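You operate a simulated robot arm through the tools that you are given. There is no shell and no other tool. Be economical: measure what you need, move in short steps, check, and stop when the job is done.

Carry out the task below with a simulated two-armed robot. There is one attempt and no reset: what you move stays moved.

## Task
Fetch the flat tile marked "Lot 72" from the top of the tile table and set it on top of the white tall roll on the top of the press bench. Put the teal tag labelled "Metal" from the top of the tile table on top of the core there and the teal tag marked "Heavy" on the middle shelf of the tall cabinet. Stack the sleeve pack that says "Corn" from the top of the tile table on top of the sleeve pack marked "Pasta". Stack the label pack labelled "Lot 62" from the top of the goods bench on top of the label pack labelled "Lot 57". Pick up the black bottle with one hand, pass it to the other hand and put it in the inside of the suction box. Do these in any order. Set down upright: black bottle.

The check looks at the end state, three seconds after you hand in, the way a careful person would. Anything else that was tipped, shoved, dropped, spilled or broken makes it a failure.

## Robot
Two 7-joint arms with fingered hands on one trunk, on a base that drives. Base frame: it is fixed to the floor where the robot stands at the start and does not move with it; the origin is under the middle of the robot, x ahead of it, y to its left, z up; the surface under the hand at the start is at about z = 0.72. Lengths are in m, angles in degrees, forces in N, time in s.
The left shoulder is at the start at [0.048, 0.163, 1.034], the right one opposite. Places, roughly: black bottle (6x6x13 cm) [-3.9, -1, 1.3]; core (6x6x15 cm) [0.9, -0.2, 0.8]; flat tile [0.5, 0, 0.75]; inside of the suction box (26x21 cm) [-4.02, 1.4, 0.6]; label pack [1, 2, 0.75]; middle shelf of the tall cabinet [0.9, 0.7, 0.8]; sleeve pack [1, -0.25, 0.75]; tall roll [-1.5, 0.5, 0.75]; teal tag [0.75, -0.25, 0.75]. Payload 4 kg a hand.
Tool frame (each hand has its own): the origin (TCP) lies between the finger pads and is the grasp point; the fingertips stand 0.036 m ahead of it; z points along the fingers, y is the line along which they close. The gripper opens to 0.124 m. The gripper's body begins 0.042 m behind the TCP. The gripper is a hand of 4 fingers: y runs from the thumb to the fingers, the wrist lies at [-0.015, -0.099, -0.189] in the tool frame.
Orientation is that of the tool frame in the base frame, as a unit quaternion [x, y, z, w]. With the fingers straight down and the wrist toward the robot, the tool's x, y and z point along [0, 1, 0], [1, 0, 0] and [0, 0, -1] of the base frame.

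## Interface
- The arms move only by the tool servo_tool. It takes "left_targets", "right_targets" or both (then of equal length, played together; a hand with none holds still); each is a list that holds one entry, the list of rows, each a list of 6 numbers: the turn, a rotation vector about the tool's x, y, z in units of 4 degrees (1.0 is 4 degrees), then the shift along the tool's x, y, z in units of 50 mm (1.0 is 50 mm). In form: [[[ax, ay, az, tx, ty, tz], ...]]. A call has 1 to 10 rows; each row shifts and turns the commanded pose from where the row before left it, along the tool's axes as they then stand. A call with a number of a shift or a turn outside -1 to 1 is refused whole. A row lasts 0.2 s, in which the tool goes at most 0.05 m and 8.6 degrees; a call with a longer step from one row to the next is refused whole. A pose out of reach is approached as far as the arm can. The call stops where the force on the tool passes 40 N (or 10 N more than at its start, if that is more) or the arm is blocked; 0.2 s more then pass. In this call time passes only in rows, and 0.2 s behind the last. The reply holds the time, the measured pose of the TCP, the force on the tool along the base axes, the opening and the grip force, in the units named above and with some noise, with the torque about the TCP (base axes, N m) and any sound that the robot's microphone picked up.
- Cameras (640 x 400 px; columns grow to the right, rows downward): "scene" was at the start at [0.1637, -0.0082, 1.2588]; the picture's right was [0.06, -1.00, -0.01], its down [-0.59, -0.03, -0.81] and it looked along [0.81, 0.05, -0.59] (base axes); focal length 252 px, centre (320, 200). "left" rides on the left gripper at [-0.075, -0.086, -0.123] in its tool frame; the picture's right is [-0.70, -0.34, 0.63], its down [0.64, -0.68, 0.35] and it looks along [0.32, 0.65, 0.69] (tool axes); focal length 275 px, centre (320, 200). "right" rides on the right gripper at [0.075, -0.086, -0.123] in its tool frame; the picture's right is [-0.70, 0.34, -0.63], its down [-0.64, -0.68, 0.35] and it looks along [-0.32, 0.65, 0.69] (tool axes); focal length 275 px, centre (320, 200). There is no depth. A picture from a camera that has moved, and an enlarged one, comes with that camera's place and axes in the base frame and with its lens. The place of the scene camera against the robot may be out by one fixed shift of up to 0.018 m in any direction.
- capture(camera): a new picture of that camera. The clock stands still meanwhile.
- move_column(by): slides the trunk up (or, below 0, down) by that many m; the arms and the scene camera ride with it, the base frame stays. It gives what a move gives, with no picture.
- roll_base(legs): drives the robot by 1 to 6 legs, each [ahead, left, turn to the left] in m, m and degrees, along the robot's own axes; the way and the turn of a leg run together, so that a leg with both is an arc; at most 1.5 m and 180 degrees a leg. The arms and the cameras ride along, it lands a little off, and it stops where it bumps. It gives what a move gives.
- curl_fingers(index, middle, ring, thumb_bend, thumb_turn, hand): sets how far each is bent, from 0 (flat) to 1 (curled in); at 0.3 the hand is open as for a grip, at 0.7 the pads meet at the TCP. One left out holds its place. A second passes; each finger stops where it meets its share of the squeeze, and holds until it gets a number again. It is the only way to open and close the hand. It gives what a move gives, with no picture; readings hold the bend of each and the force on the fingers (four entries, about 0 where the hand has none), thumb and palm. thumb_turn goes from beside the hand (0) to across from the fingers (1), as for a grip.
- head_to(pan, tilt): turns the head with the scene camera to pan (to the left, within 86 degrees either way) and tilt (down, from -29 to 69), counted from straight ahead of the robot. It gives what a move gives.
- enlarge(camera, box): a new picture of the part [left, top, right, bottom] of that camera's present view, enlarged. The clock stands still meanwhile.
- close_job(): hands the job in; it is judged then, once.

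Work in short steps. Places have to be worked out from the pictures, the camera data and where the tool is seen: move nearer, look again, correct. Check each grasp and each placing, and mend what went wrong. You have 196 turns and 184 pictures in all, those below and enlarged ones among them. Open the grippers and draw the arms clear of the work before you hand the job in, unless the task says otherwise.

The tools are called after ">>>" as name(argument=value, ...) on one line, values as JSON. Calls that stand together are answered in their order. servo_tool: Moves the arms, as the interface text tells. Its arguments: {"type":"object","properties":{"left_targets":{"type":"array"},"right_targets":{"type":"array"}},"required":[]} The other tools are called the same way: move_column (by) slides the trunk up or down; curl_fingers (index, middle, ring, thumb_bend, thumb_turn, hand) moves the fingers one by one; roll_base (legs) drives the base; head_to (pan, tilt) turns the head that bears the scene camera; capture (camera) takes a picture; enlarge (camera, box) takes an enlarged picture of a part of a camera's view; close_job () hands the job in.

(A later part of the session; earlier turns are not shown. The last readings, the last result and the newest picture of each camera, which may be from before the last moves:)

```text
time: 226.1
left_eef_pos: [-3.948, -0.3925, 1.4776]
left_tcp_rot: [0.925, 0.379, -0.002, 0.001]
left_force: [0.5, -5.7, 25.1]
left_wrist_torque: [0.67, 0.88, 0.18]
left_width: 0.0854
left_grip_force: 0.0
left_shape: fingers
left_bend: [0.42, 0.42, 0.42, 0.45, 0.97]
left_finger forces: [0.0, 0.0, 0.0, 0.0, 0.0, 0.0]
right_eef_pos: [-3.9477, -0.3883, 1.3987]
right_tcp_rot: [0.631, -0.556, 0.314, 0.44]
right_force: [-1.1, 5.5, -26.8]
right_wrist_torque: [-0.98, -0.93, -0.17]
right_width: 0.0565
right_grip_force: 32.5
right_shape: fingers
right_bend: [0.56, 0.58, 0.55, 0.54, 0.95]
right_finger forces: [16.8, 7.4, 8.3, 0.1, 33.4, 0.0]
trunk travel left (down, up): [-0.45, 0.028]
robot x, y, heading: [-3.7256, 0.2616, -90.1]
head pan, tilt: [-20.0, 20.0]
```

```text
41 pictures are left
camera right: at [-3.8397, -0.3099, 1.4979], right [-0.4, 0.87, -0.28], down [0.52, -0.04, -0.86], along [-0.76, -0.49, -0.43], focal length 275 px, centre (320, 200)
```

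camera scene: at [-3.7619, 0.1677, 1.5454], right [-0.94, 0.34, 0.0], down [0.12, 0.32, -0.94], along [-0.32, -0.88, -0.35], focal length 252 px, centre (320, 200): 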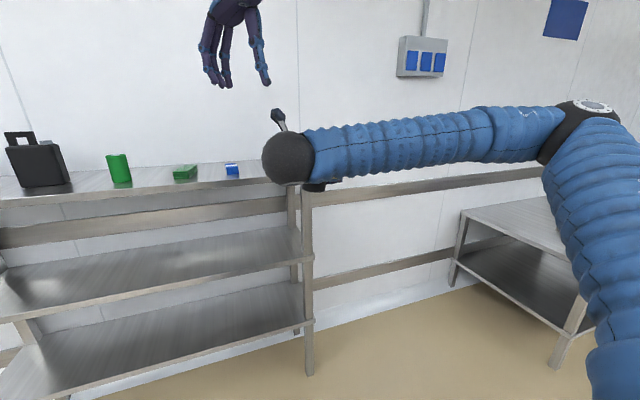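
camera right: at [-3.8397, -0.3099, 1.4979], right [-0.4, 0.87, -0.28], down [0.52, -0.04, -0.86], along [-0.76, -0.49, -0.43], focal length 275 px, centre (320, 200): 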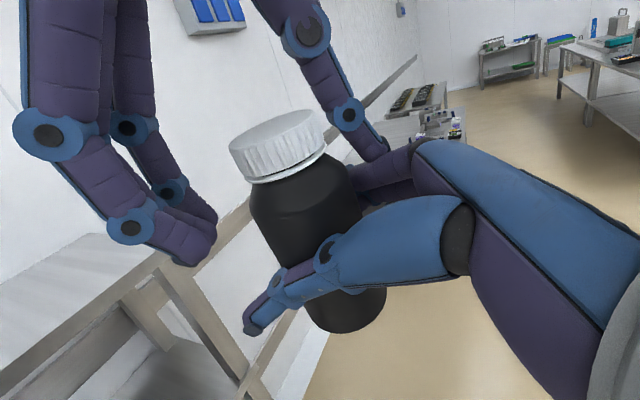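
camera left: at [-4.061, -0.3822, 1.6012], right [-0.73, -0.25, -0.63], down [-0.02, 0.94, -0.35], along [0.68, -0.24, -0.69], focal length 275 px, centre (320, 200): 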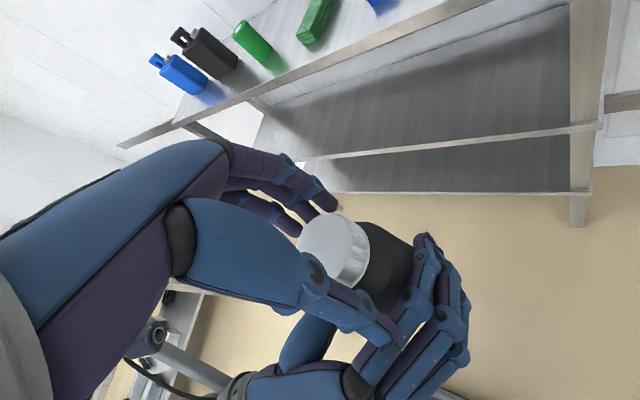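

The left thumb tip rests on the right fingers. I raise the left hand 1 cm and close on the cap.

>>> servo_tool(left_targets=[[[0, 0, 0, 0, 0, -0.2]]])

>>> curl_fingers(hand="left", index=0.62, middle=0.62, ring=0.62, thumb_bend=0.62)

>>> capture(camera="right")

>>> capture(camera="left")

```text
time: 226.5
left_eef_pos: [-3.9503, -0.389, 1.4848]
left_tcp_rot: [0.926, 0.378, 0.001, 0.001]
left_force: [-0.4, -1.5, 2.7]
left_wrist_torque: [0.05, 0.15, 0.06]
left_width: 0.0826
left_grip_force: 0.1
left_shape: fingers
left_bend: [0.42, 0.42, 0.42, 0.45, 0.97]
left_finger forces: [0.0, 0.0, 0.1, 0.0, 0.0, 0.0]
right_eef_pos: [-3.9487, -0.3873, 1.4037]
right_tcp_rot: [0.629, -0.555, 0.317, 0.442]
right_force: [-0.1, 1.7, -5.2]
right_wrist_torque: [-0.12, -0.06, -0.05]
right_width: 0.0565
right_grip_force: 34.0
right_shape: fingers
right_bend: [0.55, 0.58, 0.55, 0.54, 0.95]
right_finger forces: [16.7, 7.5, 9.0, 0.0, 34.1, 0.1]
trunk travel left (down, up): [-0.45, 0.028]
robot x, y, heading: [-3.7261, 0.2633, -90.2]
head pan, tilt: [-20.0, 20.0]
```

```text
time: 227.5
left_eef_pos: [-3.9493, -0.3913, 1.4859]
left_tcp_rot: [0.926, 0.378, -0.001, 0.002]
left_force: [3.3, -2.2, 0.0]
left_wrist_torque: [-0.43, -0.6, 0.01]
left_width: 0.0495
left_grip_force: 16.9
left_shape: fingers
left_bend: [0.55, 0.56, 0.62, 0.58, 0.97]
left_finger forces: [10.5, 12.8, 0.1, 0.1, 9.8, 0.0]
right_eef_pos: [-3.9487, -0.3879, 1.4023]
right_tcp_rot: [0.63, -0.555, 0.316, 0.442]
right_force: [-4.1, 2.6, -1.9]
right_wrist_torque: [0.26, 0.27, -0.01]
right_width: 0.0566
right_grip_force: 33.4
right_shape: fingers
right_bend: [0.56, 0.58, 0.54, 0.54, 0.96]
right_finger forces: [17.0, 7.2, 9.5, 0.0, 32.2, 0.0]
trunk travel left (down, up): [-0.45, 0.028]
robot x, y, heading: [-3.7239, 0.2608, -89.9]
head pan, tilt: [-20.0, 20.0]
```

```text
40 pictures are left
camera right: at [-3.8401, -0.3087, 1.5007], right [-0.4, 0.87, -0.29], down [0.52, -0.05, -0.85], along [-0.76, -0.49, -0.43], focal length 275 px, centre (320, 200)
```

right: 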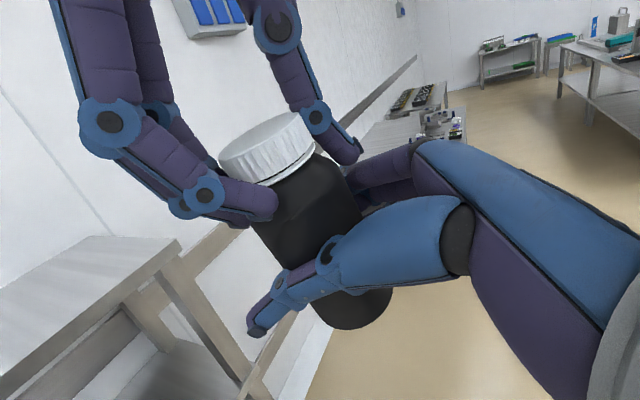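

```text
39 pictures are left
camera left: at [-4.0629, -0.3807, 1.609], right [-0.73, -0.25, -0.63], down [-0.02, 0.94, -0.35], along [0.68, -0.24, -0.69], focal length 275 px, centre (320, 200)
```

left: 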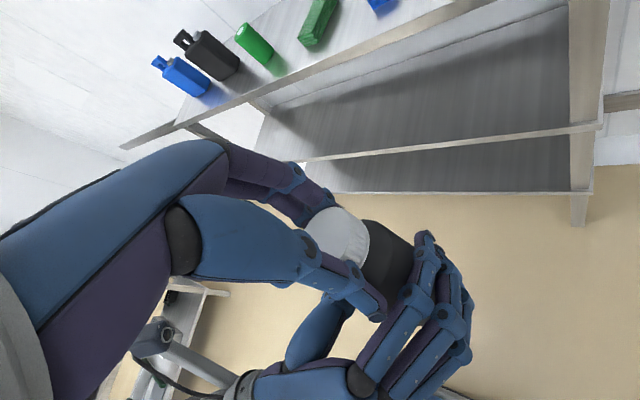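

Left index, middle and thumb hold the bottle's shoulder/cap. I tighten the left, then release the right.

>>> curl_fingers(hand="left", index=0.68, middle=0.68, ring=0.68, thumb_bend=0.72)

>>> curl_fingers(hand="right", index=0.45, middle=0.45, ring=0.45, thumb_bend=0.45)

>>> capture(camera="right")

```text
time: 228.5
left_eef_pos: [-3.95, -0.39, 1.4861]
left_tcp_rot: [0.926, 0.377, 0.0, 0.0]
left_force: [-4.8, 3.3, 0.7]
left_wrist_torque: [0.17, 0.04, -0.17]
left_width: 0.0477
left_grip_force: 24.6
left_shape: fingers
left_bend: [0.54, 0.55, 0.68, 0.62, 0.97]
left_finger forces: [12.3, 10.2, 0.0, 0.1, 26.6, 0.0]
right_eef_pos: [-3.9478, -0.3886, 1.402]
right_tcp_rot: [0.629, -0.555, 0.316, 0.442]
right_force: [4.3, -3.1, 0.3]
right_wrist_torque: [0.16, 0.4, 0.14]
right_width: 0.0567
right_grip_force: 30.8
right_shape: fingers
right_bend: [0.56, 0.59, 0.54, 0.54, 0.97]
right_finger forces: [14.1, 6.4, 7.0, 0.0, 34.3, 0.0]
trunk travel left (down, up): [-0.45, 0.028]
robot x, y, heading: [-3.7263, 0.2662, -90.0]
head pan, tilt: [-20.0, 20.0]
```

```text
time: 229.5
left_eef_pos: [-3.9494, -0.3901, 1.4865]
left_tcp_rot: [0.926, 0.377, -0.001, 0.0]
left_force: [0.1, -0.5, 0.0]
left_wrist_torque: [-0.04, -0.01, 0.03]
left_width: 0.0474
left_grip_force: 24.2
left_shape: fingers
left_bend: [0.53, 0.55, 0.68, 0.63, 0.96]
left_finger forces: [13.8, 10.2, 0.0, 0.1, 23.5, 0.0]
right_eef_pos: [-3.9485, -0.389, 1.4022]
right_tcp_rot: [0.63, -0.555, 0.316, 0.442]
right_force: [0.5, 0.5, -0.2]
right_wrist_torque: [0.0, 0.02, 0.01]
right_width: 0.0775
right_grip_force: 0.0
right_shape: fingers
right_bend: [0.45, 0.45, 0.45, 0.45, 0.97]
right_finger forces: [0.1, 0.0, 0.0, 0.1, 0.0, 0.1]
trunk travel left (down, up): [-0.45, 0.028]
robot x, y, heading: [-3.725, 0.2613, -89.7]
head pan, tilt: [-20.0, 20.0]
```

```text
38 pictures are left
camera right: at [-3.84, -0.3088, 1.5005], right [-0.4, 0.87, -0.29], down [0.52, -0.05, -0.85], along [-0.76, -0.49, -0.43], focal length 275 px, centre (320, 200)
```

right: 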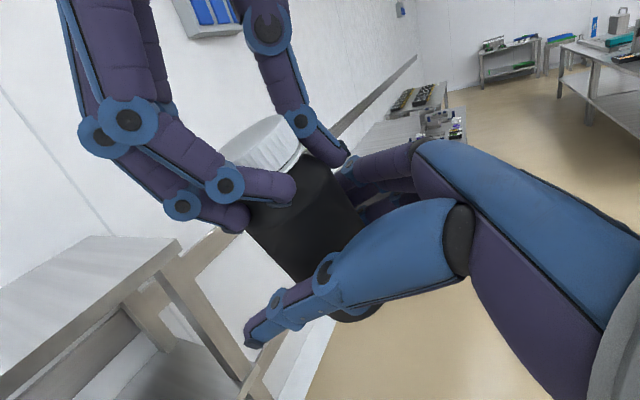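

The left hand alone holds the bottle. I open the right further and withdraw it backward.

>>> curl_fingers(hand="right", index=0.33, middle=0.33, ring=0.33, thumb_bend=0.33)

>>> servo_tool(right_targets=[[[0, 0, 0, -0.38, 0, -0.8], [0, 0, 0, -0.38, 0, -0.8], [0, 0, 0, -0.38, 0, -0.8], [0, 0, 0, -0.7, 0, -0.5]]], left_targets=[[[0, 0, 0, 0, 0, 0], [0, 0, 0, 0, 0, 0], [0, 0, 0, 0, 0, -0.5], [0, 0, 0, 0, 0, -0.5]]])

>>> capture(camera="left")

>>> capture(camera="right")

```text
time: 230.5
left_eef_pos: [-3.9495, -0.3887, 1.4853]
left_tcp_rot: [0.926, 0.378, -0.001, 0.0]
left_force: [0.4, -0.2, 0.5]
left_wrist_torque: [0.01, 0.0, -0.01]
left_width: 0.0472
left_grip_force: 23.7
left_shape: fingers
left_bend: [0.53, 0.55, 0.68, 0.63, 0.96]
left_finger forces: [13.9, 10.2, 0.0, 0.0, 23.5, 0.1]
right_eef_pos: [-3.949, -0.3893, 1.4022]
right_tcp_rot: [0.63, -0.555, 0.316, 0.441]
right_force: [-0.7, 0.4, 0.8]
right_wrist_torque: [-0.01, 0.03, 0.0]
right_width: 0.1143
right_grip_force: 0.0
right_shape: fingers
right_bend: [0.33, 0.33, 0.33, 0.33, 0.97]
right_finger forces: [0.1, 0.1, 0.0, 0.0, 0.1, 0.0]
trunk travel left (down, up): [-0.45, 0.028]
robot x, y, heading: [-3.7267, 0.2604, -89.7]
head pan, tilt: [-20.0, 20.0]
```

```text
time: 231.5
left_eef_pos: [-3.9505, -0.3888, 1.537]
left_tcp_rot: [0.926, 0.377, -0.001, 0.001]
left_force: [-0.1, 0.3, -2.3]
left_wrist_torque: [0.0, 0.02, 0.06]
left_width: 0.0475
left_grip_force: 23.5
left_shape: fingers
left_bend: [0.53, 0.55, 0.68, 0.63, 0.96]
left_finger forces: [13.7, 10.2, 0.0, 0.0, 23.5, 0.0]
right_eef_pos: [-3.9405, -0.2491, 1.3953]
right_tcp_rot: [0.629, -0.556, 0.316, 0.442]
right_force: [0.0, 0.0, 0.4]
right_wrist_torque: [-0.04, 0.01, -0.01]
right_width: 0.1143
right_grip_force: 0.0
right_shape: fingers
right_bend: [0.33, 0.33, 0.33, 0.33, 0.97]
right_finger forces: [0.0, 0.0, 0.0, 0.1, 0.0, 0.1]
right hand out of reach, approached as far as the arm can: row 4
trunk travel left (down, up): [-0.45, 0.028]
robot x, y, heading: [-3.7257, 0.262, -90.2]
head pan, tilt: [-20.0, 20.0]
```

```text
37 pictures are left
camera left: at [-4.0635, -0.3796, 1.6591], right [-0.73, -0.25, -0.63], down [-0.02, 0.94, -0.35], along [0.68, -0.24, -0.69], focal length 275 px, centre (320, 200)
```

left: 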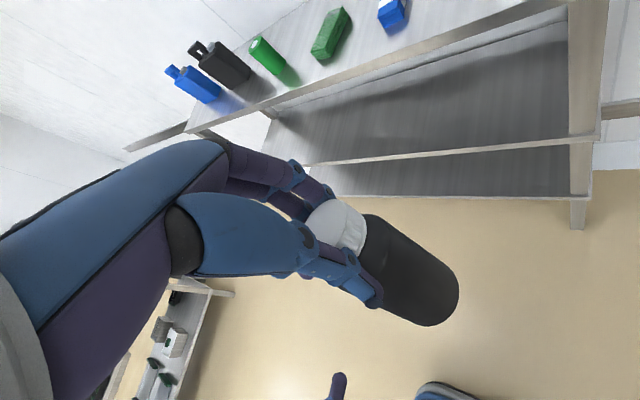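

```text
36 pictures are left
camera right: at [-3.8319, -0.1698, 1.4929], right [-0.4, 0.87, -0.29], down [0.52, -0.05, -0.85], along [-0.76, -0.49, -0.43], focal length 275 px, centre (320, 200)
```

right: 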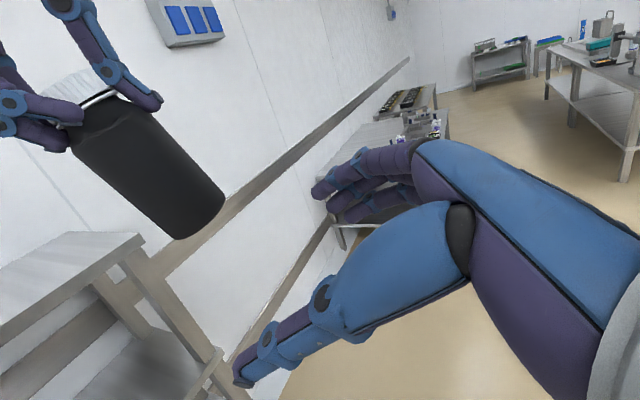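

Hand-over done; the bottle leans ~20° in the left hand. I tilt the left hand −20° about its x to bring it upright, then check.

>>> servo_tool(left_targets=[[[-0.9, 0, 0, 0, 0, 0], [-0.9, 0, 0, 0, 0, 0], [-0.9, 0, 0, 0, 0, 0], [-0.9, 0, 0, 0, 0, 0], [-0.9, 0, 0, 0, 0, 0], [-0.5, 0, 0, 0, 0, 0]]])

>>> head_to(pan=-10, tilt=10)

>>> capture(camera="scene")

>>> capture(camera="left")

```text
time: 232.9
left_eef_pos: [-3.9512, -0.39, 1.537]
left_tcp_rot: [0.911, 0.373, 0.065, 0.162]
left_force: [0.5, -0.4, -2.6]
left_wrist_torque: [0.06, 0.02, 0.02]
left_width: 0.0474
left_grip_force: 23.4
left_shape: fingers
left_bend: [0.53, 0.55, 0.68, 0.63, 0.96]
left_finger forces: [13.6, 10.0, 0.0, 0.1, 23.8, 0.0]
right_eef_pos: [-3.9408, -0.25, 1.3946]
right_tcp_rot: [0.629, -0.556, 0.317, 0.441]
right_force: [0.3, -0.1, -0.5]
right_wrist_torque: [0.0, -0.03, -0.04]
right_width: 0.1142
right_grip_force: 0.1
right_shape: fingers
right_bend: [0.33, 0.33, 0.33, 0.33, 0.97]
right_finger forces: [0.1, 0.0, 0.0, 0.0, 0.1, 0.0]
trunk travel left (down, up): [-0.45, 0.028]
robot x, y, heading: [-3.729, 0.2591, -89.8]
head pan, tilt: [-20.0, 20.0]
```

```text
time: 233.7
left_eef_pos: [-3.9514, -0.3901, 1.5373]
left_tcp_rot: [0.912, 0.373, 0.065, 0.161]
left_force: [-0.3, -0.1, -1.6]
left_wrist_torque: [0.05, 0.02, 0.03]
left_width: 0.0475
left_grip_force: 23.8
left_shape: fingers
left_bend: [0.53, 0.55, 0.68, 0.63, 0.96]
left_finger forces: [13.6, 10.0, 0.0, 0.0, 23.8, 0.0]
right_eef_pos: [-3.9405, -0.25, 1.3952]
right_tcp_rot: [0.63, -0.555, 0.317, 0.441]
right_force: [0.9, -0.5, 0.2]
right_wrist_torque: [0.0, 0.04, -0.01]
right_width: 0.1138
right_grip_force: 0.0
right_shape: fingers
right_bend: [0.33, 0.33, 0.33, 0.33, 0.97]
right_finger forces: [0.1, 0.0, 0.0, 0.1, 0.0, 0.0]
trunk travel left (down, up): [-0.45, 0.028]
robot x, y, heading: [-3.7253, 0.2567, -89.8]
head pan, tilt: [-10.0, 10.0]
```

```text
35 pictures are left
camera scene: at [-3.7436, 0.164, 1.5617], right [-0.98, 0.17, 0.0], down [0.03, 0.17, -0.98], along [-0.17, -0.97, -0.18], focal length 252 px, centre (320, 200)
```

scene: 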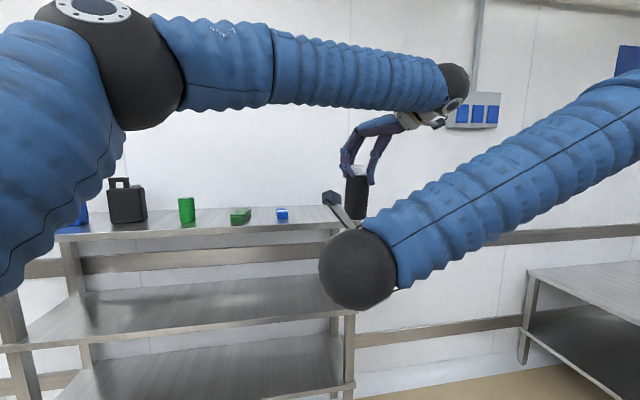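

```text
34 pictures are left
camera left: at [-4.0894, -0.3541, 1.6226], right [-0.57, -0.42, -0.71], down [0.09, 0.82, -0.56], along [0.82, -0.38, -0.43], focal length 275 px, centre (320, 200)
```

left: 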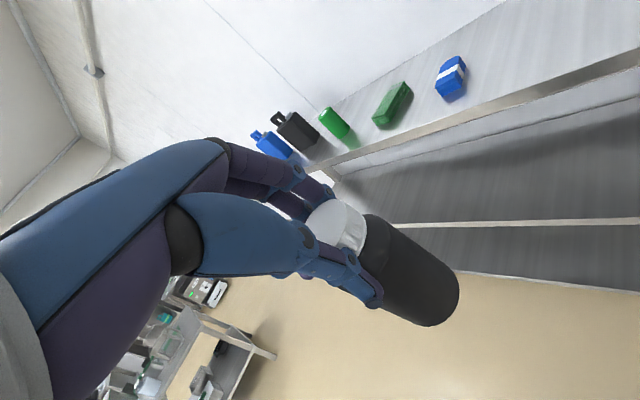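

The bottle hangs upright. I move the left hand back to its own side, then strafe away and turn to face west, looking for the suction box.

>>> servo_tool(left_targets=[[[0, 0, 0, 0.62, 0.58, 0.21], [0, 0, 0, 0.62, 0.58, 0.21], [0, 0, 0, 0.62, 0.58, 0.21], [0, 0, 0, 0.62, 0.58, 0.21], [0, 0, 0, 0.62, 0.58, 0.21], [0, 0, 0, 0.62, 0.58, 0.21], [0, 0, 0, 0.62, 0.58, 0.21], [0, 0, 0, 0.62, 0.58, 0.21]]])

>>> roll_base(legs=[[0, 0.55, 0], [0, 0, -90], [0, -0.75, 0]])

>>> head_to(pan=-15, tilt=35)

>>> capture(camera="scene")

```text
time: 235.5
left_eef_pos: [-3.5972, -0.394, 1.5356]
left_tcp_rot: [0.912, 0.373, 0.065, 0.16]
left_force: [0.3, -0.3, -2.1]
left_wrist_torque: [0.06, -0.01, 0.0]
left_width: 0.0473
left_grip_force: 23.7
left_shape: fingers
left_bend: [0.53, 0.55, 0.68, 0.63, 0.96]
left_finger forces: [13.7, 9.8, 0.0, 0.0, 23.6, 0.0]
right_eef_pos: [-3.9391, -0.2488, 1.395]
right_tcp_rot: [0.629, -0.556, 0.315, 0.443]
right_force: [0.8, -0.6, -0.2]
right_wrist_torque: [0.01, 0.04, -0.04]
right_width: 0.1143
right_grip_force: 0.0
right_shape: fingers
right_bend: [0.33, 0.33, 0.33, 0.33, 0.97]
right_finger forces: [0.0, 0.0, 0.1, 0.0, 0.1, 0.0]
trunk travel left (down, up): [-0.45, 0.028]
robot x, y, heading: [-3.7265, 0.2591, -90.1]
head pan, tilt: [-10.0, 10.0]
```

```text
time: 246.1
left_eef_pos: [-3.828, 0.881, 1.5368]
left_tcp_rot: [0.907, -0.384, -0.069, 0.16]
left_force: [-0.2, 0.6, -1.8]
left_wrist_torque: [0.02, -0.05, -0.01]
left_width: 0.0468
left_grip_force: 22.7
left_shape: fingers
left_bend: [0.53, 0.55, 0.68, 0.63, 0.96]
left_finger forces: [13.3, 9.4, 0.1, 0.0, 22.5, 0.0]
right_eef_pos: [-3.6819, 1.2215, 1.3949]
right_tcp_rot: [-0.05, 0.838, 0.091, -0.535]
right_force: [-0.8, -0.1, 0.4]
right_wrist_torque: [-0.03, 0.0, 0.01]
right_width: 0.1142
right_grip_force: 0.1
right_shape: fingers
right_bend: [0.33, 0.33, 0.33, 0.33, 0.97]
right_finger forces: [0.0, 0.1, 0.0, 0.0, 0.1, 0.1]
trunk travel left (down, up): [-0.45, 0.028]
robot x, y, heading: [-3.1727, 1.0053, 179.7]
head pan, tilt: [-10.0, 10.0]
```

```text
time: 247.0
left_eef_pos: [-3.8278, 0.8813, 1.5374]
left_tcp_rot: [0.907, -0.384, -0.069, 0.16]
left_force: [0.2, -0.7, -1.5]
left_wrist_torque: [0.05, -0.09, -0.01]
left_width: 0.0468
left_grip_force: 23.0
left_shape: fingers
left_bend: [0.53, 0.55, 0.68, 0.63, 0.96]
left_finger forces: [13.1, 9.5, 0.0, 0.0, 22.6, 0.0]
right_eef_pos: [-3.6824, 1.2216, 1.3945]
right_tcp_rot: [-0.049, 0.838, 0.09, -0.535]
right_force: [0.3, 0.7, 0.7]
right_wrist_torque: [0.01, -0.01, -0.01]
right_width: 0.1139
right_grip_force: 0.0
right_shape: fingers
right_bend: [0.33, 0.33, 0.33, 0.33, 0.97]
right_finger forces: [0.0, 0.0, 0.0, 0.0, 0.0, 0.0]
trunk travel left (down, up): [-0.45, 0.028]
robot x, y, heading: [-3.1723, 1.0074, 179.9]
head pan, tilt: [-15.0, 35.0]
```

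```text
33 pictures are left
camera scene: at [-3.2495, 1.0141, 1.5218], right [0.26, 0.96, 0.0], down [0.55, -0.15, -0.82], along [-0.79, 0.22, -0.58], focal length 252 px, centre (320, 200)
```

scene: 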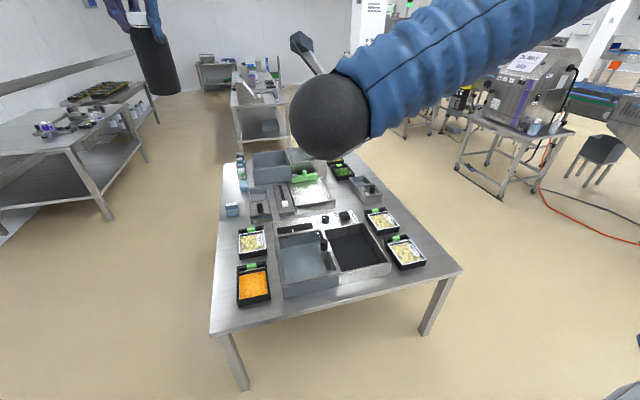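

The table with a two-bin device is ahead. I enlarge to read it.

>>> enlarge(camera="scene", box=[210, 140, 450, 310])

```text
2.35 times, centred on (330, 225) of scene
camera zoom: at [-3.2495, 1.0141, 1.5218], right [0.26, 0.96, 0.0], down [0.55, -0.15, -0.82], along [-0.79, 0.22, -0.58], focal length 592 px, centre (296, 141)
```

zoom: 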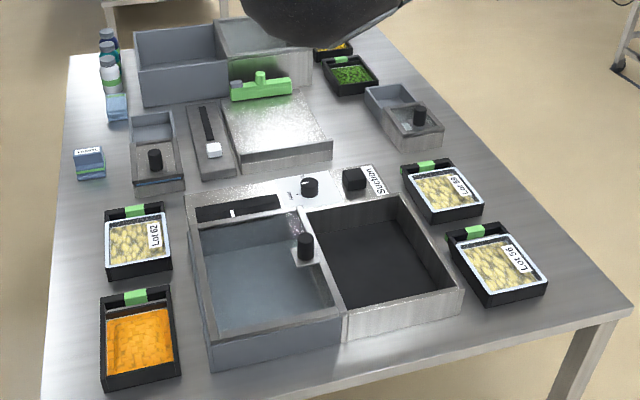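

The black right-hand bin by the "Suction" label, ≈26×20 cm at x −4.09…−3.83, y 1.26…1.46, is the suction box. I strafe right 0.42 m and lower the trunk 0.3 m, then look.

>>> roll_base(legs=[[0, -0.42, 0]])

>>> move_column(by=-0.3)

>>> head_to(pan=0, tilt=35)

>>> capture(camera="scene")

>>> capture(camera="left")

```text
time: 249.6
left_eef_pos: [-3.8276, 1.2988, 1.5365]
left_tcp_rot: [0.908, -0.383, -0.068, 0.159]
left_force: [0.2, 0.2, -1.9]
left_wrist_torque: [0.01, -0.04, 0.0]
left_width: 0.0469
left_grip_force: 22.6
left_shape: fingers
left_bend: [0.53, 0.55, 0.68, 0.63, 0.96]
left_finger forces: [13.2, 9.3, 0.0, 0.0, 22.4, 0.0]
right_eef_pos: [-3.6816, 1.6391, 1.3938]
right_tcp_rot: [-0.052, 0.838, 0.09, -0.536]
right_force: [-0.4, -0.5, 0.4]
right_wrist_torque: [0.01, 0.01, 0.07]
right_width: 0.1141
right_grip_force: 0.0
right_shape: fingers
right_bend: [0.33, 0.33, 0.33, 0.33, 0.97]
right_finger forces: [0.0, 0.1, 0.0, 0.1, 0.0, 0.0]
trunk travel left (down, up): [-0.45, 0.028]
robot x, y, heading: [-3.1701, 1.4252, 179.9]
head pan, tilt: [-15.0, 35.0]
```

```text
time: 252.6
left_eef_pos: [-3.8257, 1.2986, 1.238]
left_tcp_rot: [0.908, -0.381, -0.067, 0.161]
left_force: [-0.7, -0.4, -1.6]
left_wrist_torque: [0.02, -0.04, 0.0]
left_width: 0.0468
left_grip_force: 22.4
left_shape: fingers
left_bend: [0.53, 0.55, 0.68, 0.63, 0.96]
left_finger forces: [13.3, 9.4, 0.0, 0.0, 22.5, 0.0]
right_eef_pos: [-3.742, 1.6391, 0.9578]
right_tcp_rot: [-0.06, 0.897, 0.084, -0.43]
right_force: [0.2, 0.6, -0.4]
right_wrist_torque: [0.0, -0.01, 0.02]
right_width: 0.1142
right_grip_force: 0.0
right_shape: fingers
right_bend: [0.33, 0.33, 0.33, 0.33, 0.97]
right_finger forces: [0.0, 0.0, 0.0, 0.0, 0.0, 0.0]
trunk travel left (down, up): [-0.15, 0.328]
robot x, y, heading: [-3.1692, 1.4229, 180.0]
head pan, tilt: [-15.0, 35.0]
```

```text
time: 253.3
left_eef_pos: [-3.8269, 1.2993, 1.2369]
left_tcp_rot: [0.908, -0.382, -0.068, 0.159]
left_force: [0.5, -0.2, -2.0]
left_wrist_torque: [0.04, -0.03, -0.02]
left_width: 0.0469
left_grip_force: 23.0
left_shape: fingers
left_bend: [0.53, 0.55, 0.68, 0.63, 0.96]
left_finger forces: [13.3, 9.4, 0.0, 0.0, 22.4, 0.1]
right_eef_pos: [-3.7415, 1.6386, 0.9562]
right_tcp_rot: [-0.061, 0.897, 0.082, -0.43]
right_force: [0.0, 0.3, -0.4]
right_wrist_torque: [-0.02, 0.03, 0.0]
right_width: 0.1139
right_grip_force: 0.0
right_shape: fingers
right_bend: [0.33, 0.33, 0.33, 0.33, 0.97]
right_finger forces: [0.0, 0.0, 0.0, 0.0, 0.1, 0.0]
trunk travel left (down, up): [-0.15, 0.328]
robot x, y, heading: [-3.1716, 1.4224, 180.0]
head pan, tilt: [0.0, 35.0]
```

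```text
31 pictures are left
camera scene: at [-3.3573, 1.4114, 1.1802], right [0.0, 1.0, 0.0], down [0.76, 0.0, -0.65], along [-0.65, 0.0, -0.76], focal length 252 px, centre (320, 200)
```

scene: 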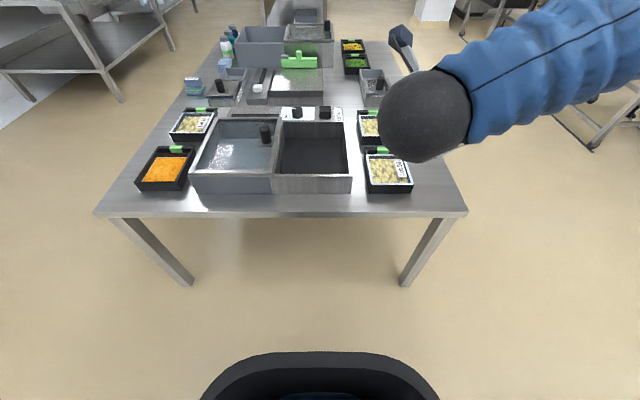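

```text
30 pictures are left
camera left: at [-3.7913, 1.4384, 1.323], right [-0.42, 0.57, -0.71], down [0.82, -0.1, -0.56], along [-0.39, -0.82, -0.43], focal length 275 px, centre (320, 200)
```

left: 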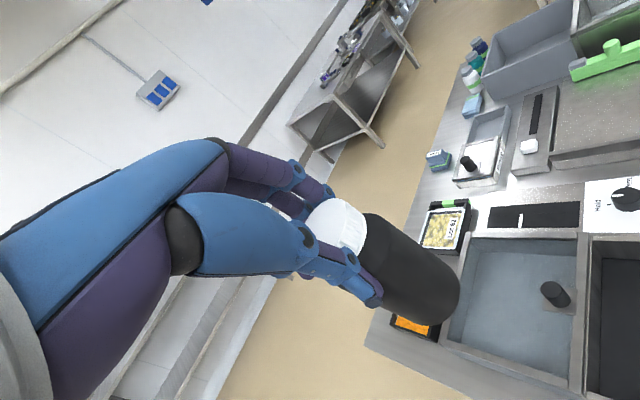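

Table top here seems lower (~0.67), box rim ≈0.72. I use the right wrist camera for a better fix of the box.

>>> capture(camera="right")

>>> enlarge(camera="scene", box=[180, 90, 400, 220])

```text
29 pictures are left
camera right: at [-3.6889, 1.5297, 1.0707], right [0.92, 0.39, -0.07], down [0.16, -0.52, -0.84], along [-0.37, 0.76, -0.54], focal length 275 px, centre (320, 200)
```

right: 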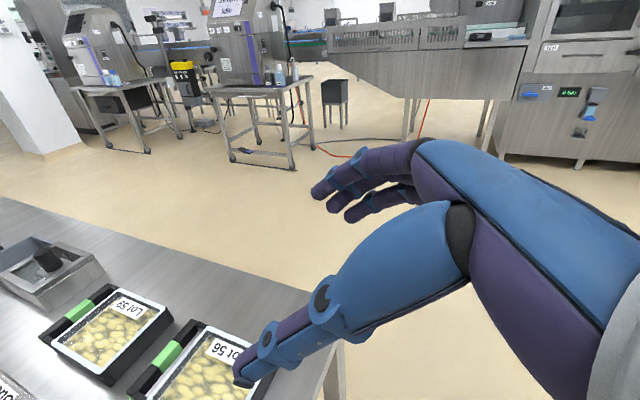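

```text
2.91 times, centred on (290, 155) of scene
camera zoom: at [-3.3573, 1.4114, 1.1802], right [0.0, 1.0, 0.0], down [0.76, 0.0, -0.65], along [-0.65, 0.0, -0.76], focal length 732 px, centre (407, 331)
```

zoom: 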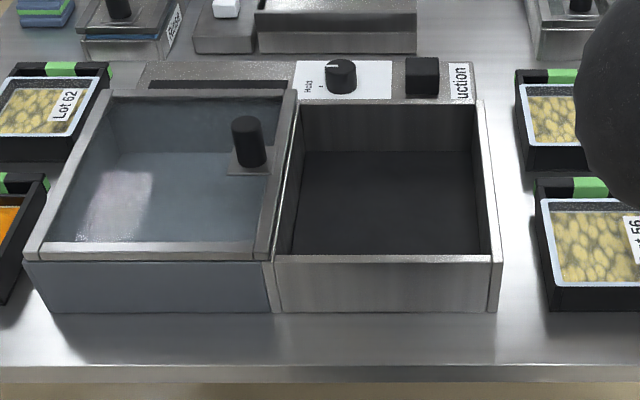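

Box: floor ≈ table level ≈0.65, rim ≈0.71, centre ≈ (−3.975, 1.385). I move the right hand out of the way, then bring the bottle over the box and lower partway.

>>> servo_tool(right_targets=[[[0, 0, 0, 0, 0.95, 0], [0, 0, 0, 0, 0.95, 0], [0, 0, 0, 0, 0.95, 0], [0, 0, 0, 0, 0.95, 0], [0, 0, 0, 0, 0.95, 0], [0, 0, 0, 0, 0.95, 0]]])

>>> servo_tool(left_targets=[[[0, 0, 0, -0.827, 0.1, 0.04], [0, 0, 0, -0.827, 0.1, 0.04], [0, 0, 0, -0.827, 0.1, 0.04], [0, 0, 0, -0.827, 0.1, 0.04], [0, 0, 0, 0, -0.32, 0.88], [0, 0, 0, 0, -0.32, 0.88], [0, 0, 0, 0, -0.32, 0.88], [0, 0, 0, 0, -0.32, 0.88], [0, 0, 0, 0, -0.32, 0.88]]])

>>> capture(camera="scene")

>>> capture(camera="left")

```text
time: 254.7
left_eef_pos: [-3.8248, 1.2996, 1.2367]
left_tcp_rot: [0.908, -0.382, -0.068, 0.16]
left_force: [1.0, -0.4, -2.3]
left_wrist_torque: [0.05, -0.02, 0.0]
left_width: 0.0468
left_grip_force: 22.2
left_shape: fingers
left_bend: [0.53, 0.55, 0.68, 0.63, 0.96]
left_finger forces: [13.2, 9.4, 0.0, 0.1, 22.6, 0.0]
right_eef_pos: [-3.7686, 1.9161, 1.0171]
right_tcp_rot: [-0.062, 0.897, 0.084, -0.429]
right_force: [-0.6, -1.0, 0.1]
right_wrist_torque: [0.01, 0.02, -0.02]
right_width: 0.1145
right_grip_force: 0.2
right_shape: fingers
right_bend: [0.33, 0.33, 0.33, 0.33, 0.97]
right_finger forces: [0.0, 0.1, 0.1, 0.0, 0.1, 0.1]
right hand out of reach, approached as far as the arm can: row 1, 2
trunk travel left (down, up): [-0.15, 0.328]
robot x, y, heading: [-3.1742, 1.426, 180.1]
head pan, tilt: [0.0, 35.0]
```

```text
time: 256.7
left_eef_pos: [-3.961, 1.4019, 1.0012]
left_tcp_rot: [0.908, -0.382, -0.068, 0.159]
left_force: [0.4, 0.3, -2.1]
left_wrist_torque: [0.01, -0.04, 0.03]
left_width: 0.0466
left_grip_force: 22.5
left_shape: fingers
left_bend: [0.53, 0.55, 0.68, 0.63, 0.96]
left_finger forces: [13.1, 9.1, 0.0, 0.1, 22.2, 0.1]
right_eef_pos: [-3.7696, 1.9149, 1.016]
right_tcp_rot: [-0.061, 0.897, 0.083, -0.429]
right_force: [-0.5, 0.0, -0.7]
right_wrist_torque: [-0.03, 0.01, 0.02]
right_width: 0.1145
right_grip_force: 0.0
right_shape: fingers
right_bend: [0.33, 0.33, 0.33, 0.33, 0.97]
right_finger forces: [0.0, 0.1, 0.0, 0.1, 0.0, 0.0]
trunk travel left (down, up): [-0.15, 0.328]
robot x, y, heading: [-3.172, 1.4232, 180.0]
head pan, tilt: [0.0, 35.0]
```

```text
27 pictures are left
camera scene: at [-3.3583, 1.4113, 1.1798], right [0.0, 1.0, 0.0], down [0.76, 0.0, -0.65], along [-0.65, 0.0, -0.76], focal length 252 px, centre (320, 200)
```

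scene: 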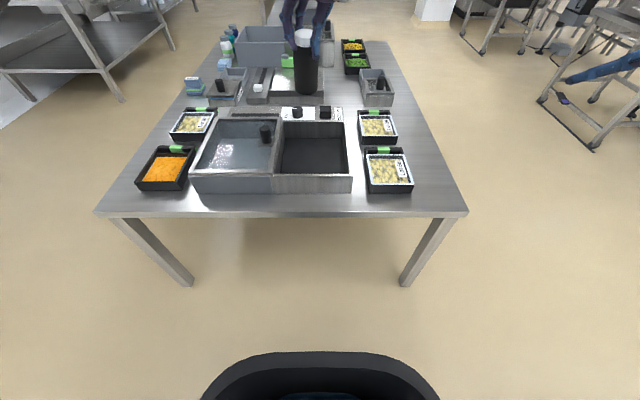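

```text
26 pictures are left
camera left: at [-3.9253, 1.5414, 1.0869], right [-0.42, 0.57, -0.71], down [0.82, -0.1, -0.56], along [-0.39, -0.82, -0.43], focal length 275 px, centre (320, 200)
```

left: 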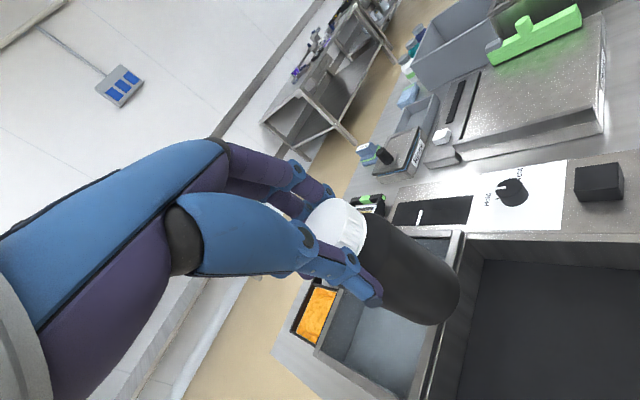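

By the wrist view the box centre is nearer (−4.0, 1.41). I shift the bottle and lower 0.14 m.

>>> servo_tool(left_targets=[[[0, 0, 0, -0.6, 0, 0], [0, 0, 0, 0, -0.32, 0.88], [0, 0, 0, 0, -0.32, 0.88], [0, 0, 0, 0, -0.32, 0.88]]])

>>> enlarge(camera="scene", box=[200, 30, 400, 200])

>>> capture(camera="left")

```text
time: 257.7
left_eef_pos: [-3.9811, 1.4239, 0.8611]
left_tcp_rot: [0.908, -0.382, -0.067, 0.16]
left_force: [-0.7, 0.3, -2.5]
left_wrist_torque: [0.02, -0.04, 0.0]
left_width: 0.0468
left_grip_force: 22.2
left_shape: fingers
left_bend: [0.53, 0.55, 0.68, 0.63, 0.96]
left_finger forces: [13.2, 9.2, 0.1, 0.0, 22.2, 0.0]
right_eef_pos: [-3.7692, 1.9148, 1.0152]
right_tcp_rot: [-0.06, 0.897, 0.084, -0.43]
right_force: [-0.8, -0.3, 0.2]
right_wrist_torque: [-0.02, 0.04, -0.03]
right_width: 0.1141
right_grip_force: 0.0
right_shape: fingers
right_bend: [0.33, 0.33, 0.33, 0.33, 0.97]
right_finger forces: [0.0, 0.1, 0.0, 0.1, 0.0, 0.0]
trunk travel left (down, up): [-0.15, 0.328]
robot x, y, heading: [-3.1728, 1.4263, 179.8]
head pan, tilt: [0.0, 35.0]
```

```text
2.35 times, centred on (300, 115) of scene
camera zoom: at [-3.3584, 1.4112, 1.1797], right [0.0, 1.0, 0.0], down [0.76, 0.0, -0.65], along [-0.65, 0.0, -0.76], focal length 592 px, centre (367, 400)
```

zoom: 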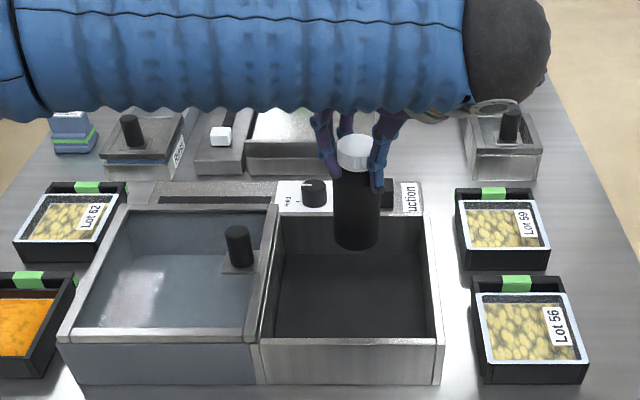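

```text
24 pictures are left
camera left: at [-3.9455, 1.5624, 0.948], right [-0.42, 0.57, -0.71], down [0.82, -0.1, -0.56], along [-0.39, -0.82, -0.43], focal length 275 px, centre (320, 200)
```

left: 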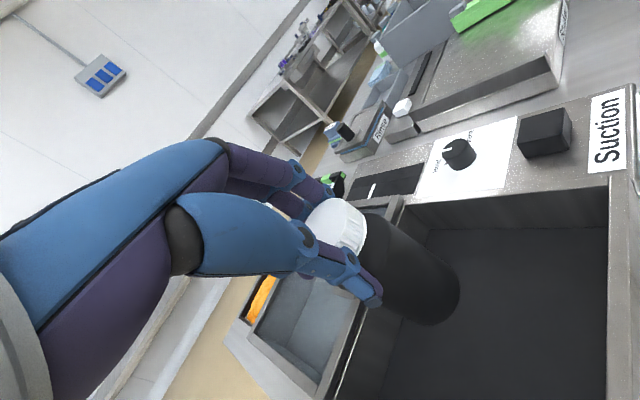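

The bottle is right above the box interior. I keep lowering slowly until contact.

>>> servo_tool(left_targets=[[[0, 0, 0, 0, -0.24, 0.66], [0, 0, 0, 0, -0.16, 0.44], [0, 0, 0, 0, -0.07, 0.19], [0, 0, 0, 0, -0.05, 0.14], [0, 0, 0, 0, -0.05, 0.14]]])

>>> enlarge(camera="scene", box=[250, 60, 400, 200])

```text
time: 258.9
left_eef_pos: [-3.9804, 1.4231, 0.7782]
left_tcp_rot: [0.907, -0.382, -0.068, 0.16]
left_force: [-0.2, 0.2, -1.3]
left_wrist_torque: [0.03, -0.06, 0.01]
left_width: 0.0465
left_grip_force: 21.8
left_shape: fingers
left_bend: [0.53, 0.55, 0.68, 0.63, 0.96]
left_finger forces: [13.3, 9.0, 0.1, 0.1, 22.3, 0.0]
right_eef_pos: [-3.7683, 1.9158, 1.0163]
right_tcp_rot: [-0.06, 0.897, 0.083, -0.429]
right_force: [-0.5, -0.3, 0.5]
right_wrist_torque: [-0.02, 0.0, -0.03]
right_width: 0.1143
right_grip_force: 0.1
right_shape: fingers
right_bend: [0.33, 0.33, 0.33, 0.33, 0.97]
right_finger forces: [0.0, 0.0, 0.0, 0.1, 0.0, 0.0]
trunk travel left (down, up): [-0.15, 0.328]
robot x, y, heading: [-3.1717, 1.4244, 179.8]
head pan, tilt: [0.0, 35.0]
```

```text
2.86 times, centred on (325, 130) of scene
camera zoom: at [-3.3575, 1.4115, 1.1801], right [0.0, 1.0, 0.0], down [0.76, 0.0, -0.65], along [-0.65, 0.0, -0.76], focal length 719 px, centre (306, 400)
```

zoom: 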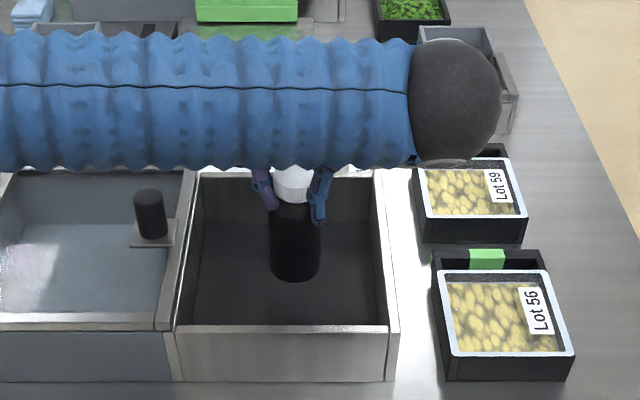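

Bottle is inside the box, not yet touching. I lower further in small steps.

>>> servo_tool(left_targets=[[[0, 0, 0, 0, -0.05, 0.13], [0, 0, 0, 0, -0.05, 0.13], [0, 0, 0, 0, -0.04, 0.1], [0, 0, 0, 0, -0.04, 0.1]]])

```text
time: 259.9
left_eef_pos: [-3.9795, 1.4242, 0.753]
left_tcp_rot: [0.908, -0.382, -0.068, 0.16]
left_force: [0.2, 0.4, -1.1]
left_wrist_torque: [0.04, 0.01, 0.03]
left_width: 0.0465
left_grip_force: 22.7
left_shape: fingers
left_bend: [0.53, 0.55, 0.68, 0.63, 0.96]
left_finger forces: [13.2, 9.1, 0.1, 0.0, 22.2, 0.0]
right_eef_pos: [-3.7691, 1.9155, 1.0157]
right_tcp_rot: [-0.061, 0.897, 0.083, -0.43]
right_force: [0.1, 0.6, 0.4]
right_wrist_torque: [0.03, 0.0, -0.01]
right_width: 0.1143
right_grip_force: 0.1
right_shape: fingers
right_bend: [0.33, 0.33, 0.33, 0.33, 0.97]
right_finger forces: [0.1, 0.0, 0.0, 0.0, 0.0, 0.1]
trunk travel left (down, up): [-0.15, 0.328]
robot x, y, heading: [-3.1719, 1.4236, 180.0]
head pan, tilt: [0.0, 35.0]
```

Still no contact at base ≈0.63; I continue a bit with force watch and view.

>>> servo_tool(left_targets=[[[0, 0, 0, 0, -0.04, 0.1], [0, 0, 0, 0, -0.04, 0.1], [0, 0, 0, 0, -0.04, 0.1], [0, 0, 0, 0, -0.03, 0.08]]])

>>> enlarge(camera="scene", box=[250, 60, 400, 200])

```text
time: 260.9
left_eef_pos: [-3.978, 1.4243, 0.7373]
left_tcp_rot: [0.908, -0.382, -0.07, 0.161]
left_force: [-0.2, -1.0, 17.4]
left_wrist_torque: [-0.08, 0.18, -0.03]
left_width: 0.0466
left_grip_force: 25.6
left_shape: fingers
left_bend: [0.52, 0.54, 0.68, 0.64, 0.96]
left_finger forces: [15.3, 13.4, 0.0, 0.0, 23.7, 0.0]
right_eef_pos: [-3.7684, 1.9155, 1.0181]
right_tcp_rot: [-0.061, 0.897, 0.083, -0.43]
right_force: [-0.6, -0.1, -0.6]
right_wrist_torque: [-0.01, -0.01, -0.05]
right_width: 0.1145
right_grip_force: 0.0
right_shape: fingers
right_bend: [0.33, 0.33, 0.33, 0.33, 0.97]
right_finger forces: [0.1, 0.0, 0.0, 0.0, 0.0, 0.0]
trunk travel left (down, up): [-0.15, 0.328]
robot x, y, heading: [-3.1702, 1.4215, 179.9]
head pan, tilt: [0.0, 35.0]
```

```text
2.86 times, centred on (325, 130) of scene
camera zoom: at [-3.3559, 1.4116, 1.181], right [0.0, 1.0, 0.0], down [0.76, 0.0, -0.65], along [-0.65, 0.0, -0.76], focal length 719 px, centre (306, 400)
```

zoom: 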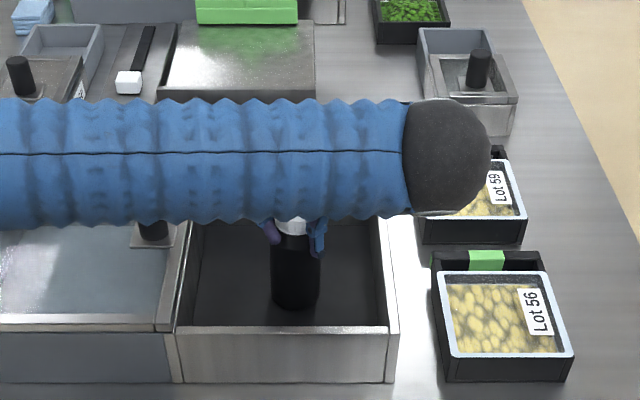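

Contact (17 N); the bottle stands on the floor, upright. I ease 4 mm and open gently.

>>> servo_tool(left_targets=[[[0, 0, 0, 0, 0.03, -0.08]]])

>>> curl_fingers(hand="left", index=0.46, middle=0.47, ring=0.5, thumb_bend=0.52)

>>> enlarge(camera="scene", box=[250, 60, 400, 200])

>>> capture(camera="left")

```text
time: 261.3
left_eef_pos: [-3.9775, 1.4241, 0.7379]
left_tcp_rot: [0.908, -0.382, -0.069, 0.16]
left_force: [-0.1, 0.7, 9.1]
left_wrist_torque: [0.01, 0.07, -0.01]
left_width: 0.0467
left_grip_force: 25.4
left_shape: fingers
left_bend: [0.52, 0.54, 0.68, 0.64, 0.96]
left_finger forces: [14.2, 12.4, 0.0, 0.1, 23.7, 0.0]
right_eef_pos: [-3.768, 1.9159, 1.016]
right_tcp_rot: [-0.061, 0.897, 0.083, -0.43]
right_force: [0.4, 0.2, -0.2]
right_wrist_torque: [-0.03, 0.03, 0.02]
right_width: 0.1144
right_grip_force: 0.0
right_shape: fingers
right_bend: [0.33, 0.33, 0.33, 0.33, 0.97]
right_finger forces: [0.0, 0.0, 0.1, 0.0, 0.0, 0.0]
trunk travel left (down, up): [-0.15, 0.328]
robot x, y, heading: [-3.1734, 1.4268, 180.2]
head pan, tilt: [0.0, 35.0]
```

```text
time: 262.3
left_eef_pos: [-3.9786, 1.4238, 0.7369]
left_tcp_rot: [0.907, -0.384, -0.068, 0.16]
left_force: [-0.4, 0.2, -0.8]
left_wrist_torque: [0.0, -0.03, -0.02]
left_width: 0.066
left_grip_force: 0.2
left_shape: fingers
left_bend: [0.46, 0.47, 0.5, 0.52, 0.97]
left_finger forces: [0.3, 0.0, 0.0, 0.0, 0.0, 0.0]
right_eef_pos: [-3.7681, 1.9154, 1.0171]
right_tcp_rot: [-0.061, 0.897, 0.083, -0.429]
right_force: [-0.4, -0.2, 0.4]
right_wrist_torque: [-0.01, 0.0, 0.01]
right_width: 0.1143
right_grip_force: 0.0
right_shape: fingers
right_bend: [0.33, 0.33, 0.33, 0.33, 0.97]
right_finger forces: [0.0, 0.0, 0.0, 0.1, 0.0, 0.0]
trunk travel left (down, up): [-0.15, 0.328]
robot x, y, heading: [-3.1693, 1.4234, 180.0]
head pan, tilt: [0.0, 35.0]
```

```text
2.86 times, centred on (325, 130) of scene
camera zoom: at [-3.3572, 1.4116, 1.1802], right [0.0, 1.0, 0.0], down [0.76, 0.0, -0.65], along [-0.65, 0.0, -0.76], focal length 719 px, centre (306, 400)
```

zoom: 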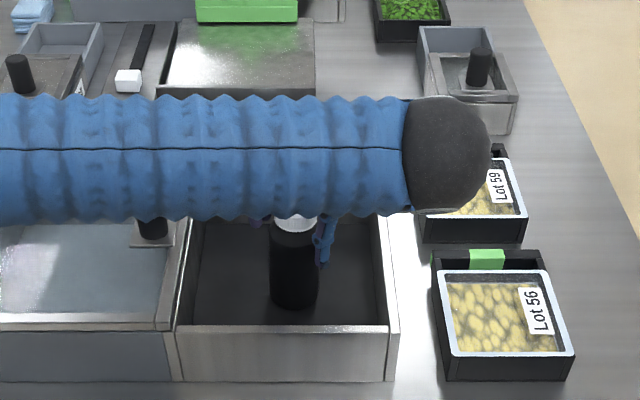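

```text
20 pictures are left
camera left: at [-3.9429, 1.564, 0.8235], right [-0.42, 0.57, -0.71], down [0.82, -0.1, -0.56], along [-0.39, -0.82, -0.43], focal length 275 px, centre (320, 200)
```

left: 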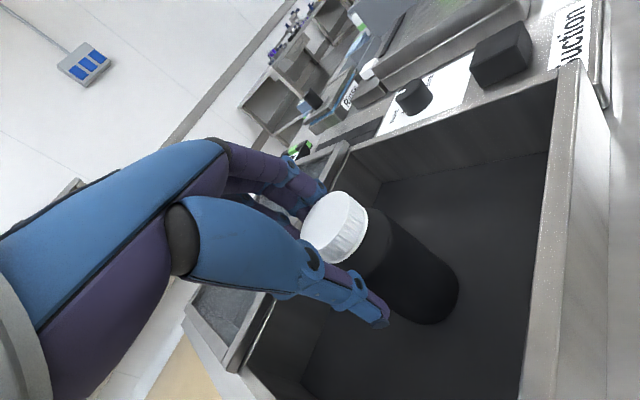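

The bottle stands free. I open wider and rise vertically.

>>> curl_fingers(hand="left", index=0.38, middle=0.38, ring=0.38, thumb_bend=0.42)

>>> servo_tool(left_targets=[[[0, 0, 0, 0, 0.1, -0.28], [0, 0, 0, 0, 0.17, -0.47], [0, 0, 0, 0, 0.32, -0.88], [0, 0, 0, 0, 0.32, -0.88], [0, 0, 0, 0, 0.32, -0.88], [0, 0, 0, 0, 0.32, -0.88], [0, 0, 0, 0, 0.32, -0.88], [0, 0, 0, 0, 0.32, -0.88]]])

>>> enlarge(camera="scene", box=[200, 60, 420, 220])

```text
time: 263.3
left_eef_pos: [-3.9783, 1.4246, 0.7368]
left_tcp_rot: [0.908, -0.382, -0.067, 0.159]
left_force: [-0.9, -0.5, -0.6]
left_wrist_torque: [-0.02, 0.01, 0.04]
left_width: 0.0927
left_grip_force: 0.1
left_shape: fingers
left_bend: [0.38, 0.38, 0.38, 0.42, 0.97]
left_finger forces: [0.1, 0.1, 0.0, 0.0, 0.1, 0.0]
right_eef_pos: [-3.7685, 1.9152, 1.0169]
right_tcp_rot: [-0.062, 0.897, 0.083, -0.429]
right_force: [-0.2, 0.6, -0.7]
right_wrist_torque: [-0.02, 0.01, 0.01]
right_width: 0.1143
right_grip_force: 0.1
right_shape: fingers
right_bend: [0.33, 0.33, 0.33, 0.33, 0.97]
right_finger forces: [0.0, 0.1, 0.1, 0.0, 0.0, 0.0]
trunk travel left (down, up): [-0.15, 0.328]
robot x, y, heading: [-3.1734, 1.4229, 179.8]
head pan, tilt: [0.0, 35.0]
```

```text
time: 265.1
left_eef_pos: [-3.978, 1.4221, 1.0621]
left_tcp_rot: [0.908, -0.382, -0.069, 0.161]
left_force: [1.1, -0.9, 0.2]
left_wrist_torque: [0.02, 0.01, 0.01]
left_width: 0.0928
left_grip_force: 0.1
left_shape: fingers
left_bend: [0.38, 0.38, 0.38, 0.42, 0.97]
left_finger forces: [0.1, 0.0, 0.0, 0.1, 0.0, 0.1]
right_eef_pos: [-3.7669, 1.9157, 1.0168]
right_tcp_rot: [-0.06, 0.897, 0.083, -0.43]
right_force: [0.5, 0.4, 0.0]
right_wrist_torque: [-0.03, 0.03, 0.0]
right_width: 0.1145
right_grip_force: 0.1
right_shape: fingers
right_bend: [0.33, 0.33, 0.33, 0.33, 0.97]
right_finger forces: [0.0, 0.1, 0.0, 0.0, 0.1, 0.0]
trunk travel left (down, up): [-0.15, 0.328]
robot x, y, heading: [-3.1721, 1.4251, 180.0]
head pan, tilt: [0.0, 35.0]
```

```text
2.50 times, centred on (310, 140) of scene
camera zoom: at [-3.3561, 1.4117, 1.1806], right [0.0, 1.0, 0.0], down [0.76, 0.0, -0.65], along [-0.65, 0.0, -0.76], focal length 629 px, centre (345, 350)
```

zoom: 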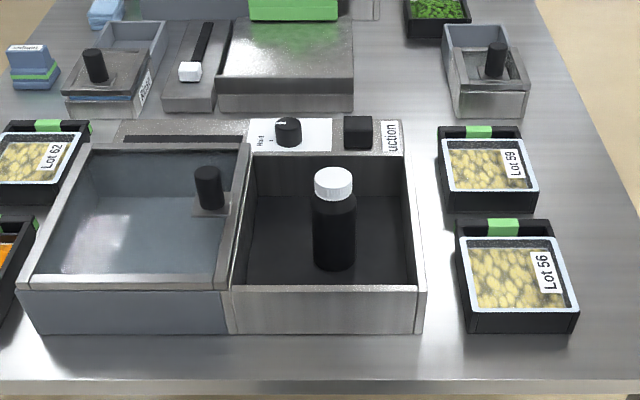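

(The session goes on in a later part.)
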